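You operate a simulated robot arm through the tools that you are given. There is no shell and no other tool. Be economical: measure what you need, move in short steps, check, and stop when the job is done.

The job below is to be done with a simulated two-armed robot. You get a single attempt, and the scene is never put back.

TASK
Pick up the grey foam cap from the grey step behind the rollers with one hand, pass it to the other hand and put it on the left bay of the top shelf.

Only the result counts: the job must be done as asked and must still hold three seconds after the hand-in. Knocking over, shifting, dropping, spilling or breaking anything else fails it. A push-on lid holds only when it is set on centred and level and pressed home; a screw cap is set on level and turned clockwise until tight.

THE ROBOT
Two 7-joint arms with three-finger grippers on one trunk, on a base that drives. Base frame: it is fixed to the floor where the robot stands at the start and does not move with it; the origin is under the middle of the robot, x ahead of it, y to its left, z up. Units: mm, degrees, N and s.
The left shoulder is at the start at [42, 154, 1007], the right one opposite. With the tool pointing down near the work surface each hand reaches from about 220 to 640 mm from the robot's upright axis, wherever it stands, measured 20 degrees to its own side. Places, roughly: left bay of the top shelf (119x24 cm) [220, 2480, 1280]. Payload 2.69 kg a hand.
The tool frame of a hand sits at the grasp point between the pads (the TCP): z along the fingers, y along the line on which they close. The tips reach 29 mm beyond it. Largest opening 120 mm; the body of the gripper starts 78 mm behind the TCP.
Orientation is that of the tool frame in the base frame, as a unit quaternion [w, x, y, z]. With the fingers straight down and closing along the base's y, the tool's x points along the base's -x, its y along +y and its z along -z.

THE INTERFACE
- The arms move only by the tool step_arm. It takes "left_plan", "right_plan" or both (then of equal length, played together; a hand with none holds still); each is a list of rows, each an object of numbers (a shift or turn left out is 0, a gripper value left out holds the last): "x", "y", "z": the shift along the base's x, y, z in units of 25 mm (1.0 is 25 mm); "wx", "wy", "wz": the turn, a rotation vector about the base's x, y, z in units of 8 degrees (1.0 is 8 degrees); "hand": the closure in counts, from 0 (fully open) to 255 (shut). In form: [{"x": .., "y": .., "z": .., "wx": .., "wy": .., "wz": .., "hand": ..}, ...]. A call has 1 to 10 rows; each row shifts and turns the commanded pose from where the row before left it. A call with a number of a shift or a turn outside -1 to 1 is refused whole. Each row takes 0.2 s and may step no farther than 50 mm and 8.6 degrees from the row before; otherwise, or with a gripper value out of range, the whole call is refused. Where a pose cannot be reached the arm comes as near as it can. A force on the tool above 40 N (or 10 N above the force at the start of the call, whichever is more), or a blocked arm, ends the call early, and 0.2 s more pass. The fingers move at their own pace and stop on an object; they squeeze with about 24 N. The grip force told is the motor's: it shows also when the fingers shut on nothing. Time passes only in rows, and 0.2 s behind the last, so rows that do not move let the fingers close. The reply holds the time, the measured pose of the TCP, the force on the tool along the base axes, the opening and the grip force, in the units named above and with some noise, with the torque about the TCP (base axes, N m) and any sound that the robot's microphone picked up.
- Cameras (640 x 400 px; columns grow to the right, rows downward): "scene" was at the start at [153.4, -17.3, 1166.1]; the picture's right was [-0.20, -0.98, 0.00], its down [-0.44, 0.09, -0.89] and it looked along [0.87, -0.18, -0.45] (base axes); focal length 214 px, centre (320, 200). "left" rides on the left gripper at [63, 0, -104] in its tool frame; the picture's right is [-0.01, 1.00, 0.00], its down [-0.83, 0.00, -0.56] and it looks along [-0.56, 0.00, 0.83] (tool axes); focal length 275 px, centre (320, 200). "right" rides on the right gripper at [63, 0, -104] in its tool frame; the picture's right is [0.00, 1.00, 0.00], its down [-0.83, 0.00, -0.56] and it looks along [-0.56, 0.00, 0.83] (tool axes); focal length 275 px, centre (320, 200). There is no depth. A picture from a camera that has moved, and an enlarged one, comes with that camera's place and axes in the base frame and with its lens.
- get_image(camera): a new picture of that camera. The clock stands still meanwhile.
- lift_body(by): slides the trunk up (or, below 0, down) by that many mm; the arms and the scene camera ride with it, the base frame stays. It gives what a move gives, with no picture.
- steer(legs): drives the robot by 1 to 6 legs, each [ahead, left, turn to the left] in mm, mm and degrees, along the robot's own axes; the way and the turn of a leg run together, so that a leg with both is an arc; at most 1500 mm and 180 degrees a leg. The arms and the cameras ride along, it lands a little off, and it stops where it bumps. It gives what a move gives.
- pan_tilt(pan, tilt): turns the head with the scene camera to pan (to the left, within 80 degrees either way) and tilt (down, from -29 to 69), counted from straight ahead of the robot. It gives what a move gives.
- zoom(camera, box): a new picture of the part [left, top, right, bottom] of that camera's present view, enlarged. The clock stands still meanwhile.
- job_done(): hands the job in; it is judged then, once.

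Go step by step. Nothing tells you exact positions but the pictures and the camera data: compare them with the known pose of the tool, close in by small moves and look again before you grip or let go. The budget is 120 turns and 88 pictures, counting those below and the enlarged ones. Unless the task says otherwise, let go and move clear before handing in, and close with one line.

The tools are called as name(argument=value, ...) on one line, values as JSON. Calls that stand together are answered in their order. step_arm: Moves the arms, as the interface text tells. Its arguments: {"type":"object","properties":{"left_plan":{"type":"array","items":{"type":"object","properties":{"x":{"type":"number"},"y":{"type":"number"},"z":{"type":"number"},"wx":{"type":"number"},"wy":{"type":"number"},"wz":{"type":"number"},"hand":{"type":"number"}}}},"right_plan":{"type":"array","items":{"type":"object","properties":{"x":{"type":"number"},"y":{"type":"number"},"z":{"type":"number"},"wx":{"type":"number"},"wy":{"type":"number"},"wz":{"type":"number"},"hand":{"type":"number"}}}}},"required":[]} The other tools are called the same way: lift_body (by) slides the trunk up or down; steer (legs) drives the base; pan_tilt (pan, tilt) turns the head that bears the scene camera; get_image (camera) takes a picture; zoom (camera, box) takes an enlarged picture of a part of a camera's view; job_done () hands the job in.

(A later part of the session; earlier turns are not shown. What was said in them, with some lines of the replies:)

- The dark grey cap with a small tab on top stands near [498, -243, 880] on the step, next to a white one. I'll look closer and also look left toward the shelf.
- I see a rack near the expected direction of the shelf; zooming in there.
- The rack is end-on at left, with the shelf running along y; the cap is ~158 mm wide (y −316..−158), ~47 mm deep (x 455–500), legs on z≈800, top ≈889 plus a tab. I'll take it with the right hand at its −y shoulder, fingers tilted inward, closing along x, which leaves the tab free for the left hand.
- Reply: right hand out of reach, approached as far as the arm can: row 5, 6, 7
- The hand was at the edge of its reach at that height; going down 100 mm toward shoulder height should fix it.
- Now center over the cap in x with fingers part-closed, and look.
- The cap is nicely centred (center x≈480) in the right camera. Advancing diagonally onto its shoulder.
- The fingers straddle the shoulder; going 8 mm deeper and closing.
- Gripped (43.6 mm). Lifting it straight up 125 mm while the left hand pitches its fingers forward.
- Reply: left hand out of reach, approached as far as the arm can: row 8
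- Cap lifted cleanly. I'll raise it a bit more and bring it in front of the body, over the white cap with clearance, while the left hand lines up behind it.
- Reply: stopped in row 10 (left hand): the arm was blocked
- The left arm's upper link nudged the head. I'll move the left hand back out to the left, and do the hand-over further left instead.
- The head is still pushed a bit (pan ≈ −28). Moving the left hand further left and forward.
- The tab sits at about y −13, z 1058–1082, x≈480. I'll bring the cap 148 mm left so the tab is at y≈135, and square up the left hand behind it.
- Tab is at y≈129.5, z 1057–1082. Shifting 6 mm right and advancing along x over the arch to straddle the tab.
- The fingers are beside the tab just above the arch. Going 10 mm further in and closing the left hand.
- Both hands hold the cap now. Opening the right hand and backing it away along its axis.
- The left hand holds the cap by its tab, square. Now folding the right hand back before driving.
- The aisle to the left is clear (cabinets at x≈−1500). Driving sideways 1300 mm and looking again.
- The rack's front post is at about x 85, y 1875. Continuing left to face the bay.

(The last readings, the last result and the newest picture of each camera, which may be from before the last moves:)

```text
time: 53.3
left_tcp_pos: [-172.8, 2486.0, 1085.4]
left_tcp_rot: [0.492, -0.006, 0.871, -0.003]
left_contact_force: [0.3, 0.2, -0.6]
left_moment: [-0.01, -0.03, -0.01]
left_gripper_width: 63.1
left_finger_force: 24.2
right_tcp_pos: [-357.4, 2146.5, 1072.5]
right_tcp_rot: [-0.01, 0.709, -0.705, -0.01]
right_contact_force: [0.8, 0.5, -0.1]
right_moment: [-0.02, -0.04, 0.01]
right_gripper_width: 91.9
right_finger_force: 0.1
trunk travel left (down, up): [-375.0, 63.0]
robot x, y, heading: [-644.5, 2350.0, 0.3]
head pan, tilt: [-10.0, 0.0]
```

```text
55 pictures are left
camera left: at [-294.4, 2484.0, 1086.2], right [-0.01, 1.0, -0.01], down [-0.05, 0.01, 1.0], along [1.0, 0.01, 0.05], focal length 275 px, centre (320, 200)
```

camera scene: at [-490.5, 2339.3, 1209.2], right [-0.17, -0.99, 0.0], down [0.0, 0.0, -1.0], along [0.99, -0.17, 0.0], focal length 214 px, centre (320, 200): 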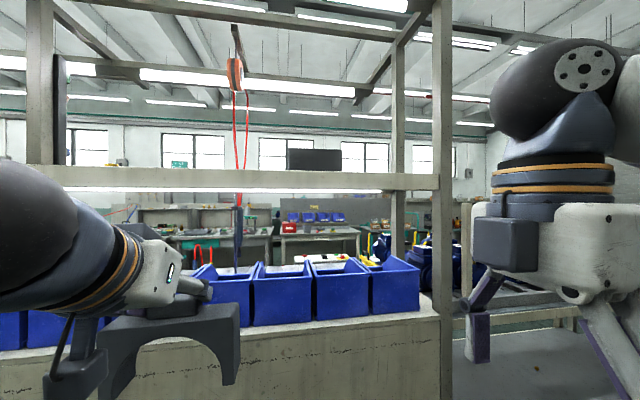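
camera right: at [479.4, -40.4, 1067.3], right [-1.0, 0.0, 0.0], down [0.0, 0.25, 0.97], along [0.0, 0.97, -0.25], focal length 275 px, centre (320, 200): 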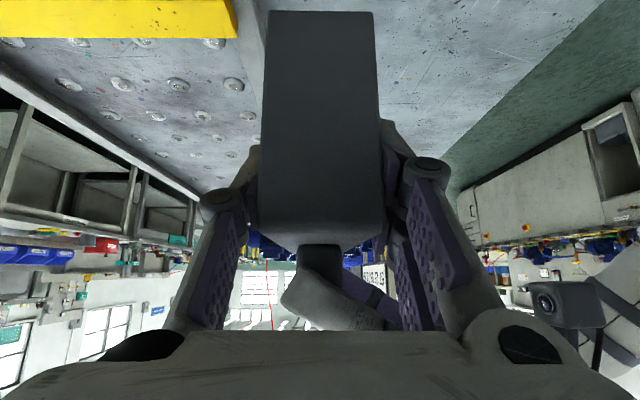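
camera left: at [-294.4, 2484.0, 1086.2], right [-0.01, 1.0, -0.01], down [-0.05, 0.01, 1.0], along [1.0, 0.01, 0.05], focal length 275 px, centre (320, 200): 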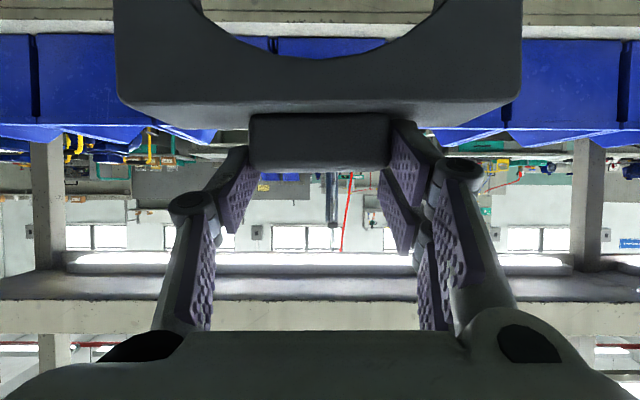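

The top shelf beam is at x≈66, top z≈1281; a dark object may stand on the shelf at y≈2240, and a hose hangs behind. Raising the trunk and zooming to check.

lift_body(by=62)

zoom(camera="scene", box=[20, 30, 460, 305])

```text
time: 54.3
left_tcp_pos: [-171.5, 2486.2, 1145.4]
left_tcp_rot: [0.49, -0.007, 0.872, -0.003]
left_contact_force: [0.4, -0.5, -1.1]
left_moment: [0.02, -0.01, -0.01]
left_gripper_width: 63.0
left_finger_force: 24.2
right_tcp_pos: [-356.3, 2146.0, 1133.9]
right_tcp_rot: [-0.011, 0.709, -0.705, -0.01]
right_contact_force: [1.5, 0.5, -0.5]
right_moment: [-0.02, 0.03, 0.0]
right_gripper_width: 91.8
right_finger_force: 0.1
trunk travel left (down, up): [-437.0, 1.0]
robot x, y, heading: [-645.0, 2356.2, 0.3]
head pan, tilt: [-10.0, 0.0]
```

```text
1.45 times, centred on (240, 168) of scene
camera zoom: at [-551.2, 2338.9, 1279.4], right [-0.17, -0.99, 0.0], down [0.0, 0.0, -1.0], along [0.99, -0.17, 0.0], focal length 312 px, centre (436, 247)
```

zoom: 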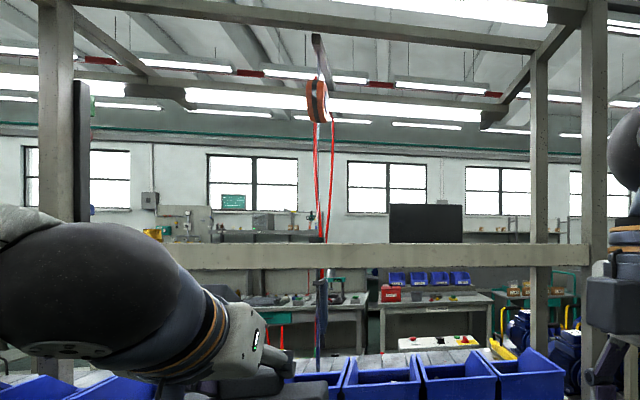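

Clear above the shelf. Raising the left hand ~295 mm while turning the right hand so it's slim toward the rack.

step_arm(left_plan=[{"z": 1}, {"z": 1}, {"z": 1}, {"z": 1}, {"z": 1}, {"z": 1}, {"z": 1}, {"z": 1}, {"z": 1}, {"z": 1}], right_plan=[{"wz": -1, "z": -0.4}, {"wz": -1, "z": -0.4}, {"wz": -1, "z": -0.4}, {"wz": -1, "z": -0.4}, {"wz": -1, "z": -0.4}, {"wz": -1, "x": -0.2}, {"wz": -1, "x": -0.2}, {"wz": -1, "x": -0.2}, {"wz": -1, "x": -0.2}, {"wz": -1, "x": -0.2}])

get_image(camera="left")

get_image(camera="scene")

```text
time: 56.5
left_tcp_pos: [-172.4, 2485.3, 1398.7]
left_tcp_rot: [0.491, -0.007, 0.871, -0.003]
left_contact_force: [0.1, 0.2, -0.9]
left_moment: [0.03, 0.03, 0.0]
left_gripper_width: 63.2
left_finger_force: 24.2
right_tcp_pos: [-382.6, 2146.1, 1084.0]
right_tcp_rot: [0.016, -0.088, 0.996, 0.001]
right_contact_force: [1.2, -0.1, 0.5]
right_moment: [0.0, 0.0, -0.01]
right_gripper_width: 91.9
right_finger_force: 0.1
trunk travel left (down, up): [-437.0, 1.0]
robot x, y, heading: [-637.7, 2351.2, 0.1]
head pan, tilt: [-10.0, 0.0]
```

```text
53 pictures are left
camera left: at [-294.2, 2483.4, 1399.6], right [-0.01, 1.0, -0.01], down [-0.05, 0.01, 1.0], along [1.0, 0.01, 0.05], focal length 275 px, centre (320, 200)
```

left: 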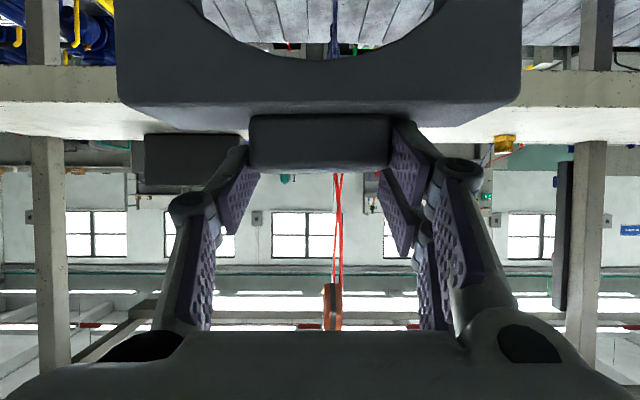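

```text
52 pictures are left
camera scene: at [-551.9, 2338.4, 1279.5], right [-0.17, -0.99, 0.0], down [0.0, 0.0, -1.0], along [0.99, -0.17, 0.0], focal length 214 px, centre (320, 200)
```

scene: 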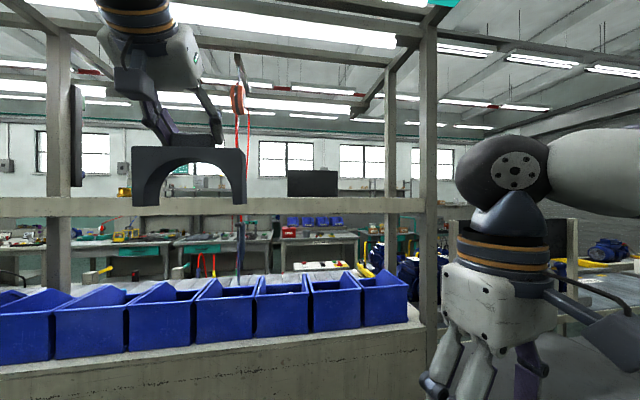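

The shelf surface spans x≈87–345 and is empty at y≈2480. Raising 45 mm more, then driving forward 300 mm.

step_arm(left_plan=[{"z": 0.9}, {"z": 0.9}, {}])

steer(legs=[[200, 0, 0]])

get_image(camera="left")

get_image(camera="scene")

```text
time: 57.3
left_tcp_pos: [-174.3, 2486.3, 1439.7]
left_tcp_rot: [0.491, -0.005, 0.871, -0.004]
left_contact_force: [0.1, -0.3, -0.4]
left_moment: [0.01, 0.01, -0.06]
left_gripper_width: 63.2
left_finger_force: 23.7
left hand out of reach, approached as far as the arm can: row 2
right_tcp_pos: [-382.5, 2146.4, 1084.4]
right_tcp_rot: [0.014, -0.089, 0.996, 0.0]
right_contact_force: [-0.8, 0.0, -0.3]
right_moment: [-0.01, -0.04, 0.02]
right_gripper_width: 92.0
right_finger_force: 0.1
trunk travel left (down, up): [-437.0, 1.0]
robot x, y, heading: [-642.2, 2352.4, 0.1]
head pan, tilt: [-10.0, 0.0]
```

```text
time: 58.9
left_tcp_pos: [21.8, 2489.3, 1440.0]
left_tcp_rot: [0.493, -0.008, 0.87, -0.002]
left_contact_force: [-0.6, -0.4, -1.4]
left_moment: [0.0, 0.0, 0.0]
left_gripper_width: 63.2
left_finger_force: 24.4
right_tcp_pos: [-184.5, 2148.7, 1084.7]
right_tcp_rot: [0.014, -0.092, 0.996, 0.0]
right_contact_force: [-0.2, -0.1, 0.0]
right_moment: [0.0, -0.01, -0.02]
right_gripper_width: 91.9
right_finger_force: 0.1
trunk travel left (down, up): [-437.0, 1.0]
robot x, y, heading: [-441.0, 2353.8, 0.8]
head pan, tilt: [-10.0, 0.0]
```

```text
51 pictures are left
camera left: at [-99.9, 2486.4, 1441.5], right [-0.01, 1.0, -0.01], down [-0.05, 0.01, 1.0], along [1.0, 0.01, 0.05], focal length 275 px, centre (320, 200)
```

left: 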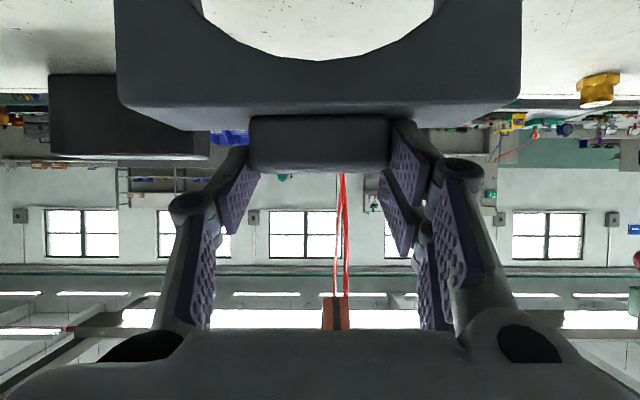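

```text
50 pictures are left
camera scene: at [-354.4, 2340.7, 1279.5], right [-0.16, -0.99, 0.0], down [0.0, 0.0, -1.0], along [0.99, -0.16, 0.0], focal length 214 px, centre (320, 200)
```

scene: 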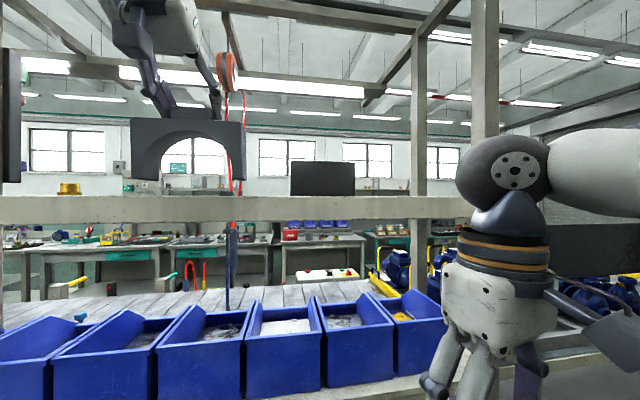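

A black box stands on the shelf at y≈2110–2333 and a yellow item near y≈2890; y 2486 is free between them. Driving 165 mm more forward.

steer(legs=[[165, 0, 0]])

get_image(camera="left")

get_image(camera="scene")

```text
time: 60.3
left_tcp_pos: [178.5, 2489.9, 1440.6]
left_tcp_rot: [0.492, -0.008, 0.87, -0.003]
left_contact_force: [-0.2, 0.1, -0.4]
left_moment: [0.0, 0.02, 0.01]
left_gripper_width: 63.1
left_finger_force: 24.3
right_tcp_pos: [-27.8, 2150.2, 1084.8]
right_tcp_rot: [0.016, -0.091, 0.996, 0.001]
right_contact_force: [0.6, -0.1, -1.2]
right_moment: [-0.02, 0.05, -0.02]
right_gripper_width: 91.9
right_finger_force: 0.0
trunk travel left (down, up): [-437.0, 1.0]
robot x, y, heading: [-286.9, 2355.0, 0.5]
head pan, tilt: [-10.0, 0.0]
```

```text
49 pictures are left
camera left: at [58.0, 2487.5, 1441.5], right [-0.01, 1.0, -0.01], down [-0.05, 0.01, 1.0], along [1.0, 0.01, 0.05], focal length 275 px, centre (320, 200)
```

left: 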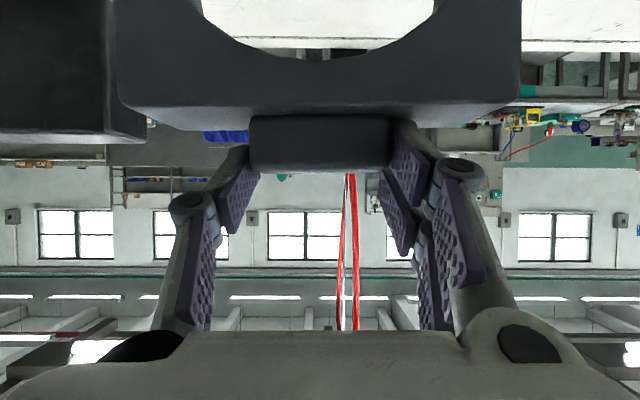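

```text
48 pictures are left
camera scene: at [-196.6, 2342.0, 1279.5], right [-0.17, -0.99, 0.0], down [0.0, 0.0, -1.0], along [0.99, -0.17, 0.0], focal length 214 px, centre (320, 200)
```

scene: 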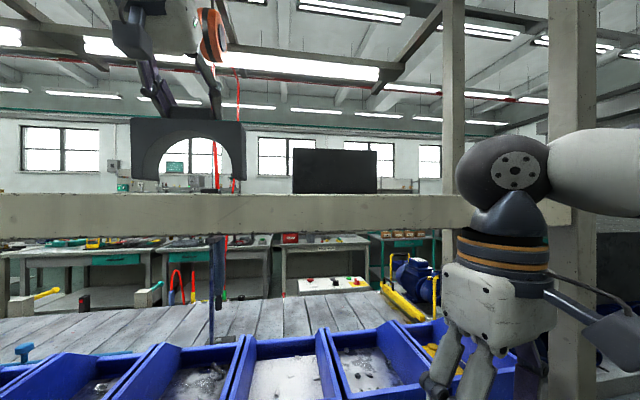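

The cap hangs over the shelf at x≈165–212, y≈2410–2570, clear of the box (y<2325, x>280). Lowering toward the surface.

step_arm(left_plan=[{"z": -0.5}, {"z": -0.4}, {"z": -0.3}, {}])

zoom(camera="scene", box=[80, 80, 320, 230])

```text
time: 61.3
left_tcp_pos: [177.2, 2488.1, 1415.0]
left_tcp_rot: [0.496, -0.007, 0.868, -0.002]
left_contact_force: [6.6, -1.2, 29.7]
left_moment: [2.05, -0.62, -0.46]
left_gripper_width: 63.5
left_finger_force: 23.7
right_tcp_pos: [-28.5, 2149.3, 1086.9]
right_tcp_rot: [0.016, -0.091, 0.996, 0.002]
right_contact_force: [0.5, -0.4, 0.1]
right_moment: [0.02, -0.02, -0.02]
right_gripper_width: 91.6
right_finger_force: 0.0
trunk travel left (down, up): [-437.0, 1.0]
robot x, y, heading: [-288.8, 2358.0, 0.2]
head pan, tilt: [-10.0, 0.0]
```

```text
2.67 times, centred on (200, 155) of scene
camera zoom: at [-198.3, 2340.8, 1279.9], right [-0.17, -0.99, 0.0], down [0.0, 0.0, -1.0], along [0.99, -0.17, 0.0], focal length 572 px, centre (640, 320)
```

zoom: 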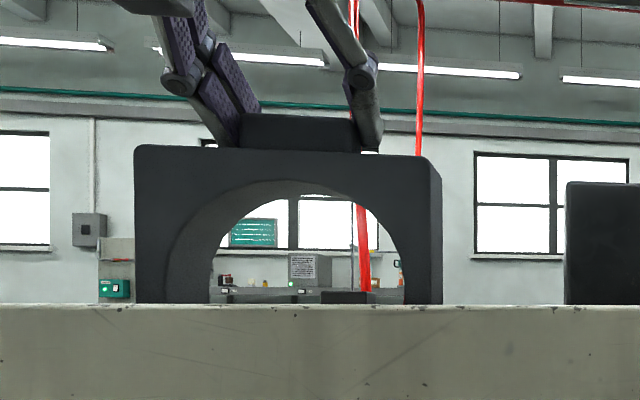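

Contact felt (30 N) on the +y leg's side, meaning a slight roll. Easing up a few mm and trimming the roll.

step_arm(left_plan=[{"z": 0.22, "wx": 0.08}, {}])

get_image(camera="left")

```text
time: 61.9
left_tcp_pos: [179.8, 2488.3, 1414.8]
left_tcp_rot: [0.49, -0.005, 0.872, 0.003]
left_contact_force: [-1.1, -3.2, 8.2]
left_moment: [-0.08, 0.23, 0.04]
left_gripper_width: 63.0
left_finger_force: 24.1
right_tcp_pos: [-29.1, 2149.2, 1084.1]
right_tcp_rot: [0.014, -0.09, 0.996, 0.001]
right_contact_force: [0.4, -0.2, 0.2]
right_moment: [0.03, 0.01, -0.01]
right_gripper_width: 91.9
right_finger_force: 0.1
trunk travel left (down, up): [-437.0, 1.0]
robot x, y, heading: [-289.1, 2355.7, 0.6]
head pan, tilt: [-10.0, 0.0]
```

```text
46 pictures are left
camera left: at [58.1, 2486.3, 1416.4], right [-0.01, 1.0, 0.0], down [-0.04, 0.0, 1.0], along [1.0, 0.01, 0.04], focal length 275 px, centre (320, 200)
```

left: 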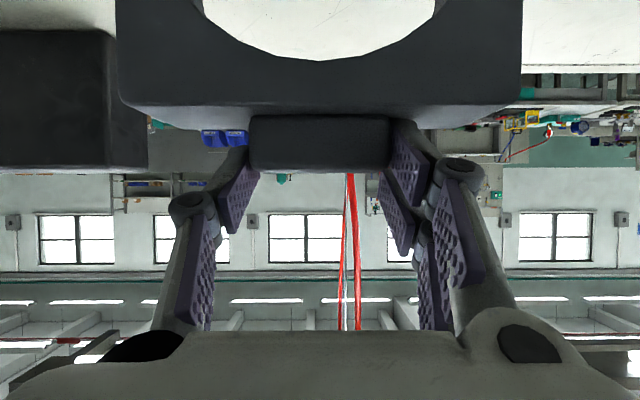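

Now 8 N, evenly on both legs: it sits level on the shelf. Opening the hand and backing out along the finger axis.

step_arm(left_plan=[{"hand": 120}, {"hand": 100}, {"hand": 75}, {}])

step_arm(left_plan=[{"z": 0.3, "x": -0.1}, {"x": -0.6, "z": 0.3}, {"x": -0.7, "z": 0.2}, {"x": -0.8}])

get_image(camera="left")

get_image(camera="scene")

```text
time: 62.9
left_tcp_pos: [180.0, 2490.4, 1416.3]
left_tcp_rot: [0.492, -0.005, 0.87, 0.002]
left_contact_force: [-1.0, 0.2, 0.4]
left_moment: [0.0, -0.01, -0.02]
left_gripper_width: 84.7
left_finger_force: 0.1
right_tcp_pos: [-26.8, 2148.9, 1084.3]
right_tcp_rot: [0.014, -0.091, 0.996, 0.0]
right_contact_force: [0.8, 0.0, -0.5]
right_moment: [0.0, 0.0, 0.01]
right_gripper_width: 91.7
right_finger_force: 0.1
trunk travel left (down, up): [-437.0, 1.0]
robot x, y, heading: [-290.7, 2355.5, 0.7]
head pan, tilt: [-10.0, 0.0]
```

```text
time: 63.9
left_tcp_pos: [121.6, 2490.2, 1437.2]
left_tcp_rot: [0.491, -0.006, 0.871, 0.003]
left_contact_force: [-0.4, -0.6, 1.0]
left_moment: [-0.02, -0.04, 0.03]
left_gripper_width: 84.8
left_finger_force: 0.1
right_tcp_pos: [-27.6, 2150.4, 1084.5]
right_tcp_rot: [0.015, -0.09, 0.996, 0.0]
right_contact_force: [-0.2, 0.6, -0.5]
right_moment: [0.02, -0.03, 0.01]
right_gripper_width: 91.6
right_finger_force: 0.1
trunk travel left (down, up): [-437.0, 1.0]
robot x, y, heading: [-290.9, 2355.8, 0.5]
head pan, tilt: [-10.0, 0.0]
```

```text
45 pictures are left
camera left: at [1.1, 2487.8, 1437.2], right [-0.01, 1.0, 0.0], down [-0.05, 0.0, 1.0], along [1.0, 0.01, 0.05], focal length 275 px, centre (320, 200)
```

left: 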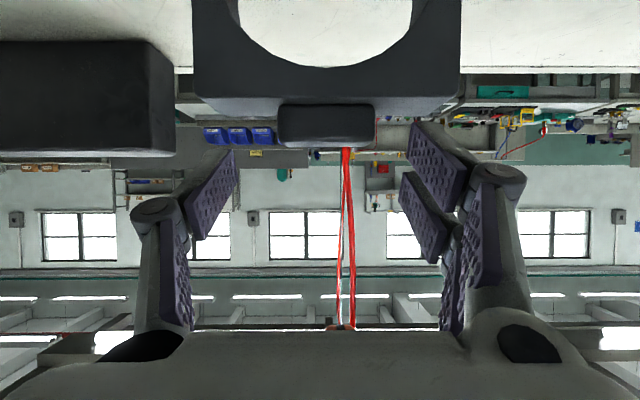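

```text
44 pictures are left
camera scene: at [-197.7, 2342.1, 1279.6], right [-0.17, -0.99, 0.0], down [0.0, 0.0, -1.0], along [0.99, -0.17, 0.0], focal length 214 px, centre (320, 200)
```

scene: 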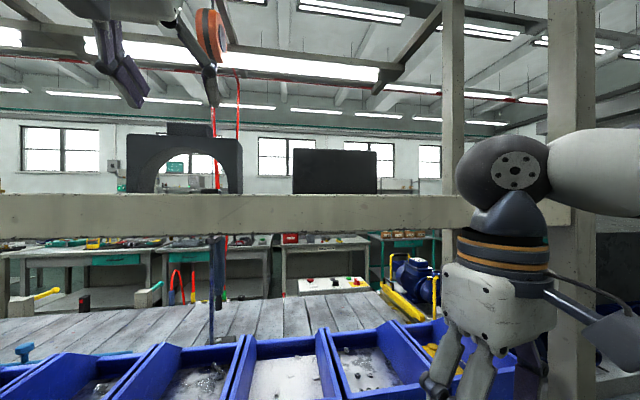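

The cap stands upright on the shelf, released. Backing the robot away and taking a last look to verify.

steer(legs=[[-300, 0, 0]])

get_image(camera="left")

get_image(camera="scene")

```text
time: 66.0
left_tcp_pos: [-174.0, 2486.3, 1435.7]
left_tcp_rot: [0.491, -0.003, 0.871, 0.002]
left_contact_force: [-1.0, 0.0, 1.8]
left_moment: [0.02, 0.0, -0.03]
left_gripper_width: 85.0
left_finger_force: 0.0
right_tcp_pos: [-325.8, 2146.8, 1084.7]
right_tcp_rot: [0.014, -0.089, 0.996, 0.001]
right_contact_force: [-0.6, -0.3, 0.0]
right_moment: [0.01, -0.02, -0.02]
right_gripper_width: 91.9
right_finger_force: 0.0
trunk travel left (down, up): [-437.0, 1.0]
robot x, y, heading: [-587.1, 2355.1, 0.2]
head pan, tilt: [-10.0, 0.0]
```

```text
43 pictures are left
camera left: at [-294.3, 2484.6, 1436.8], right [0.0, 1.0, 0.0], down [-0.05, 0.0, 1.0], along [1.0, 0.0, 0.05], focal length 275 px, centre (320, 200)
```

left: 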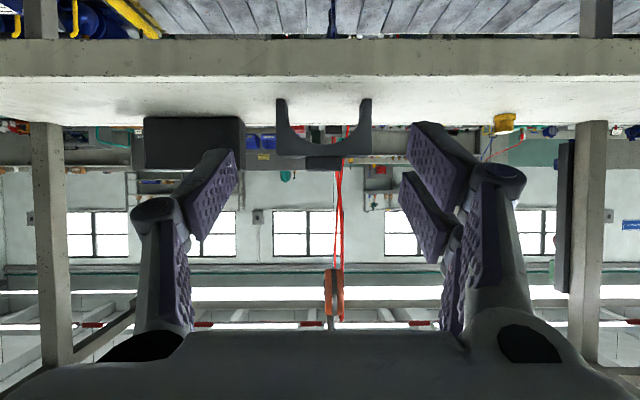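

```text
42 pictures are left
camera scene: at [-494.2, 2339.7, 1279.4], right [-0.17, -0.99, 0.0], down [0.0, 0.0, -1.0], along [0.99, -0.17, 0.0], focal length 214 px, centre (320, 200)
```

scene: 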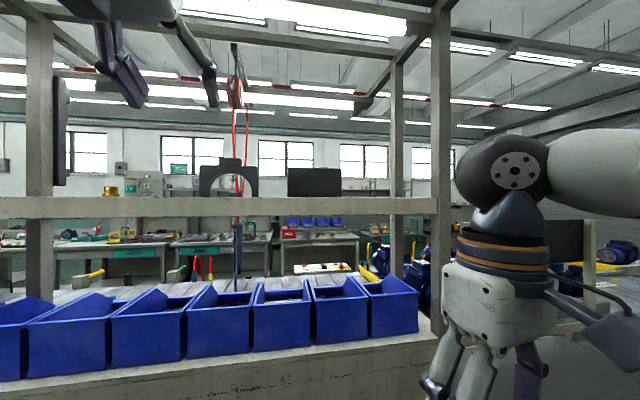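

The cap stands upright on the top shelf at about [190, 2490], close to the given bay centre. Both hands are clear, and the black box and the yellow item beside it were not touched.

job_done()

```text
The job is handed in.
```

I picked up the grey foam cap with the right hand, passed it to the left hand and set it upright on the left bay of the top shelf, and then handed the job in.
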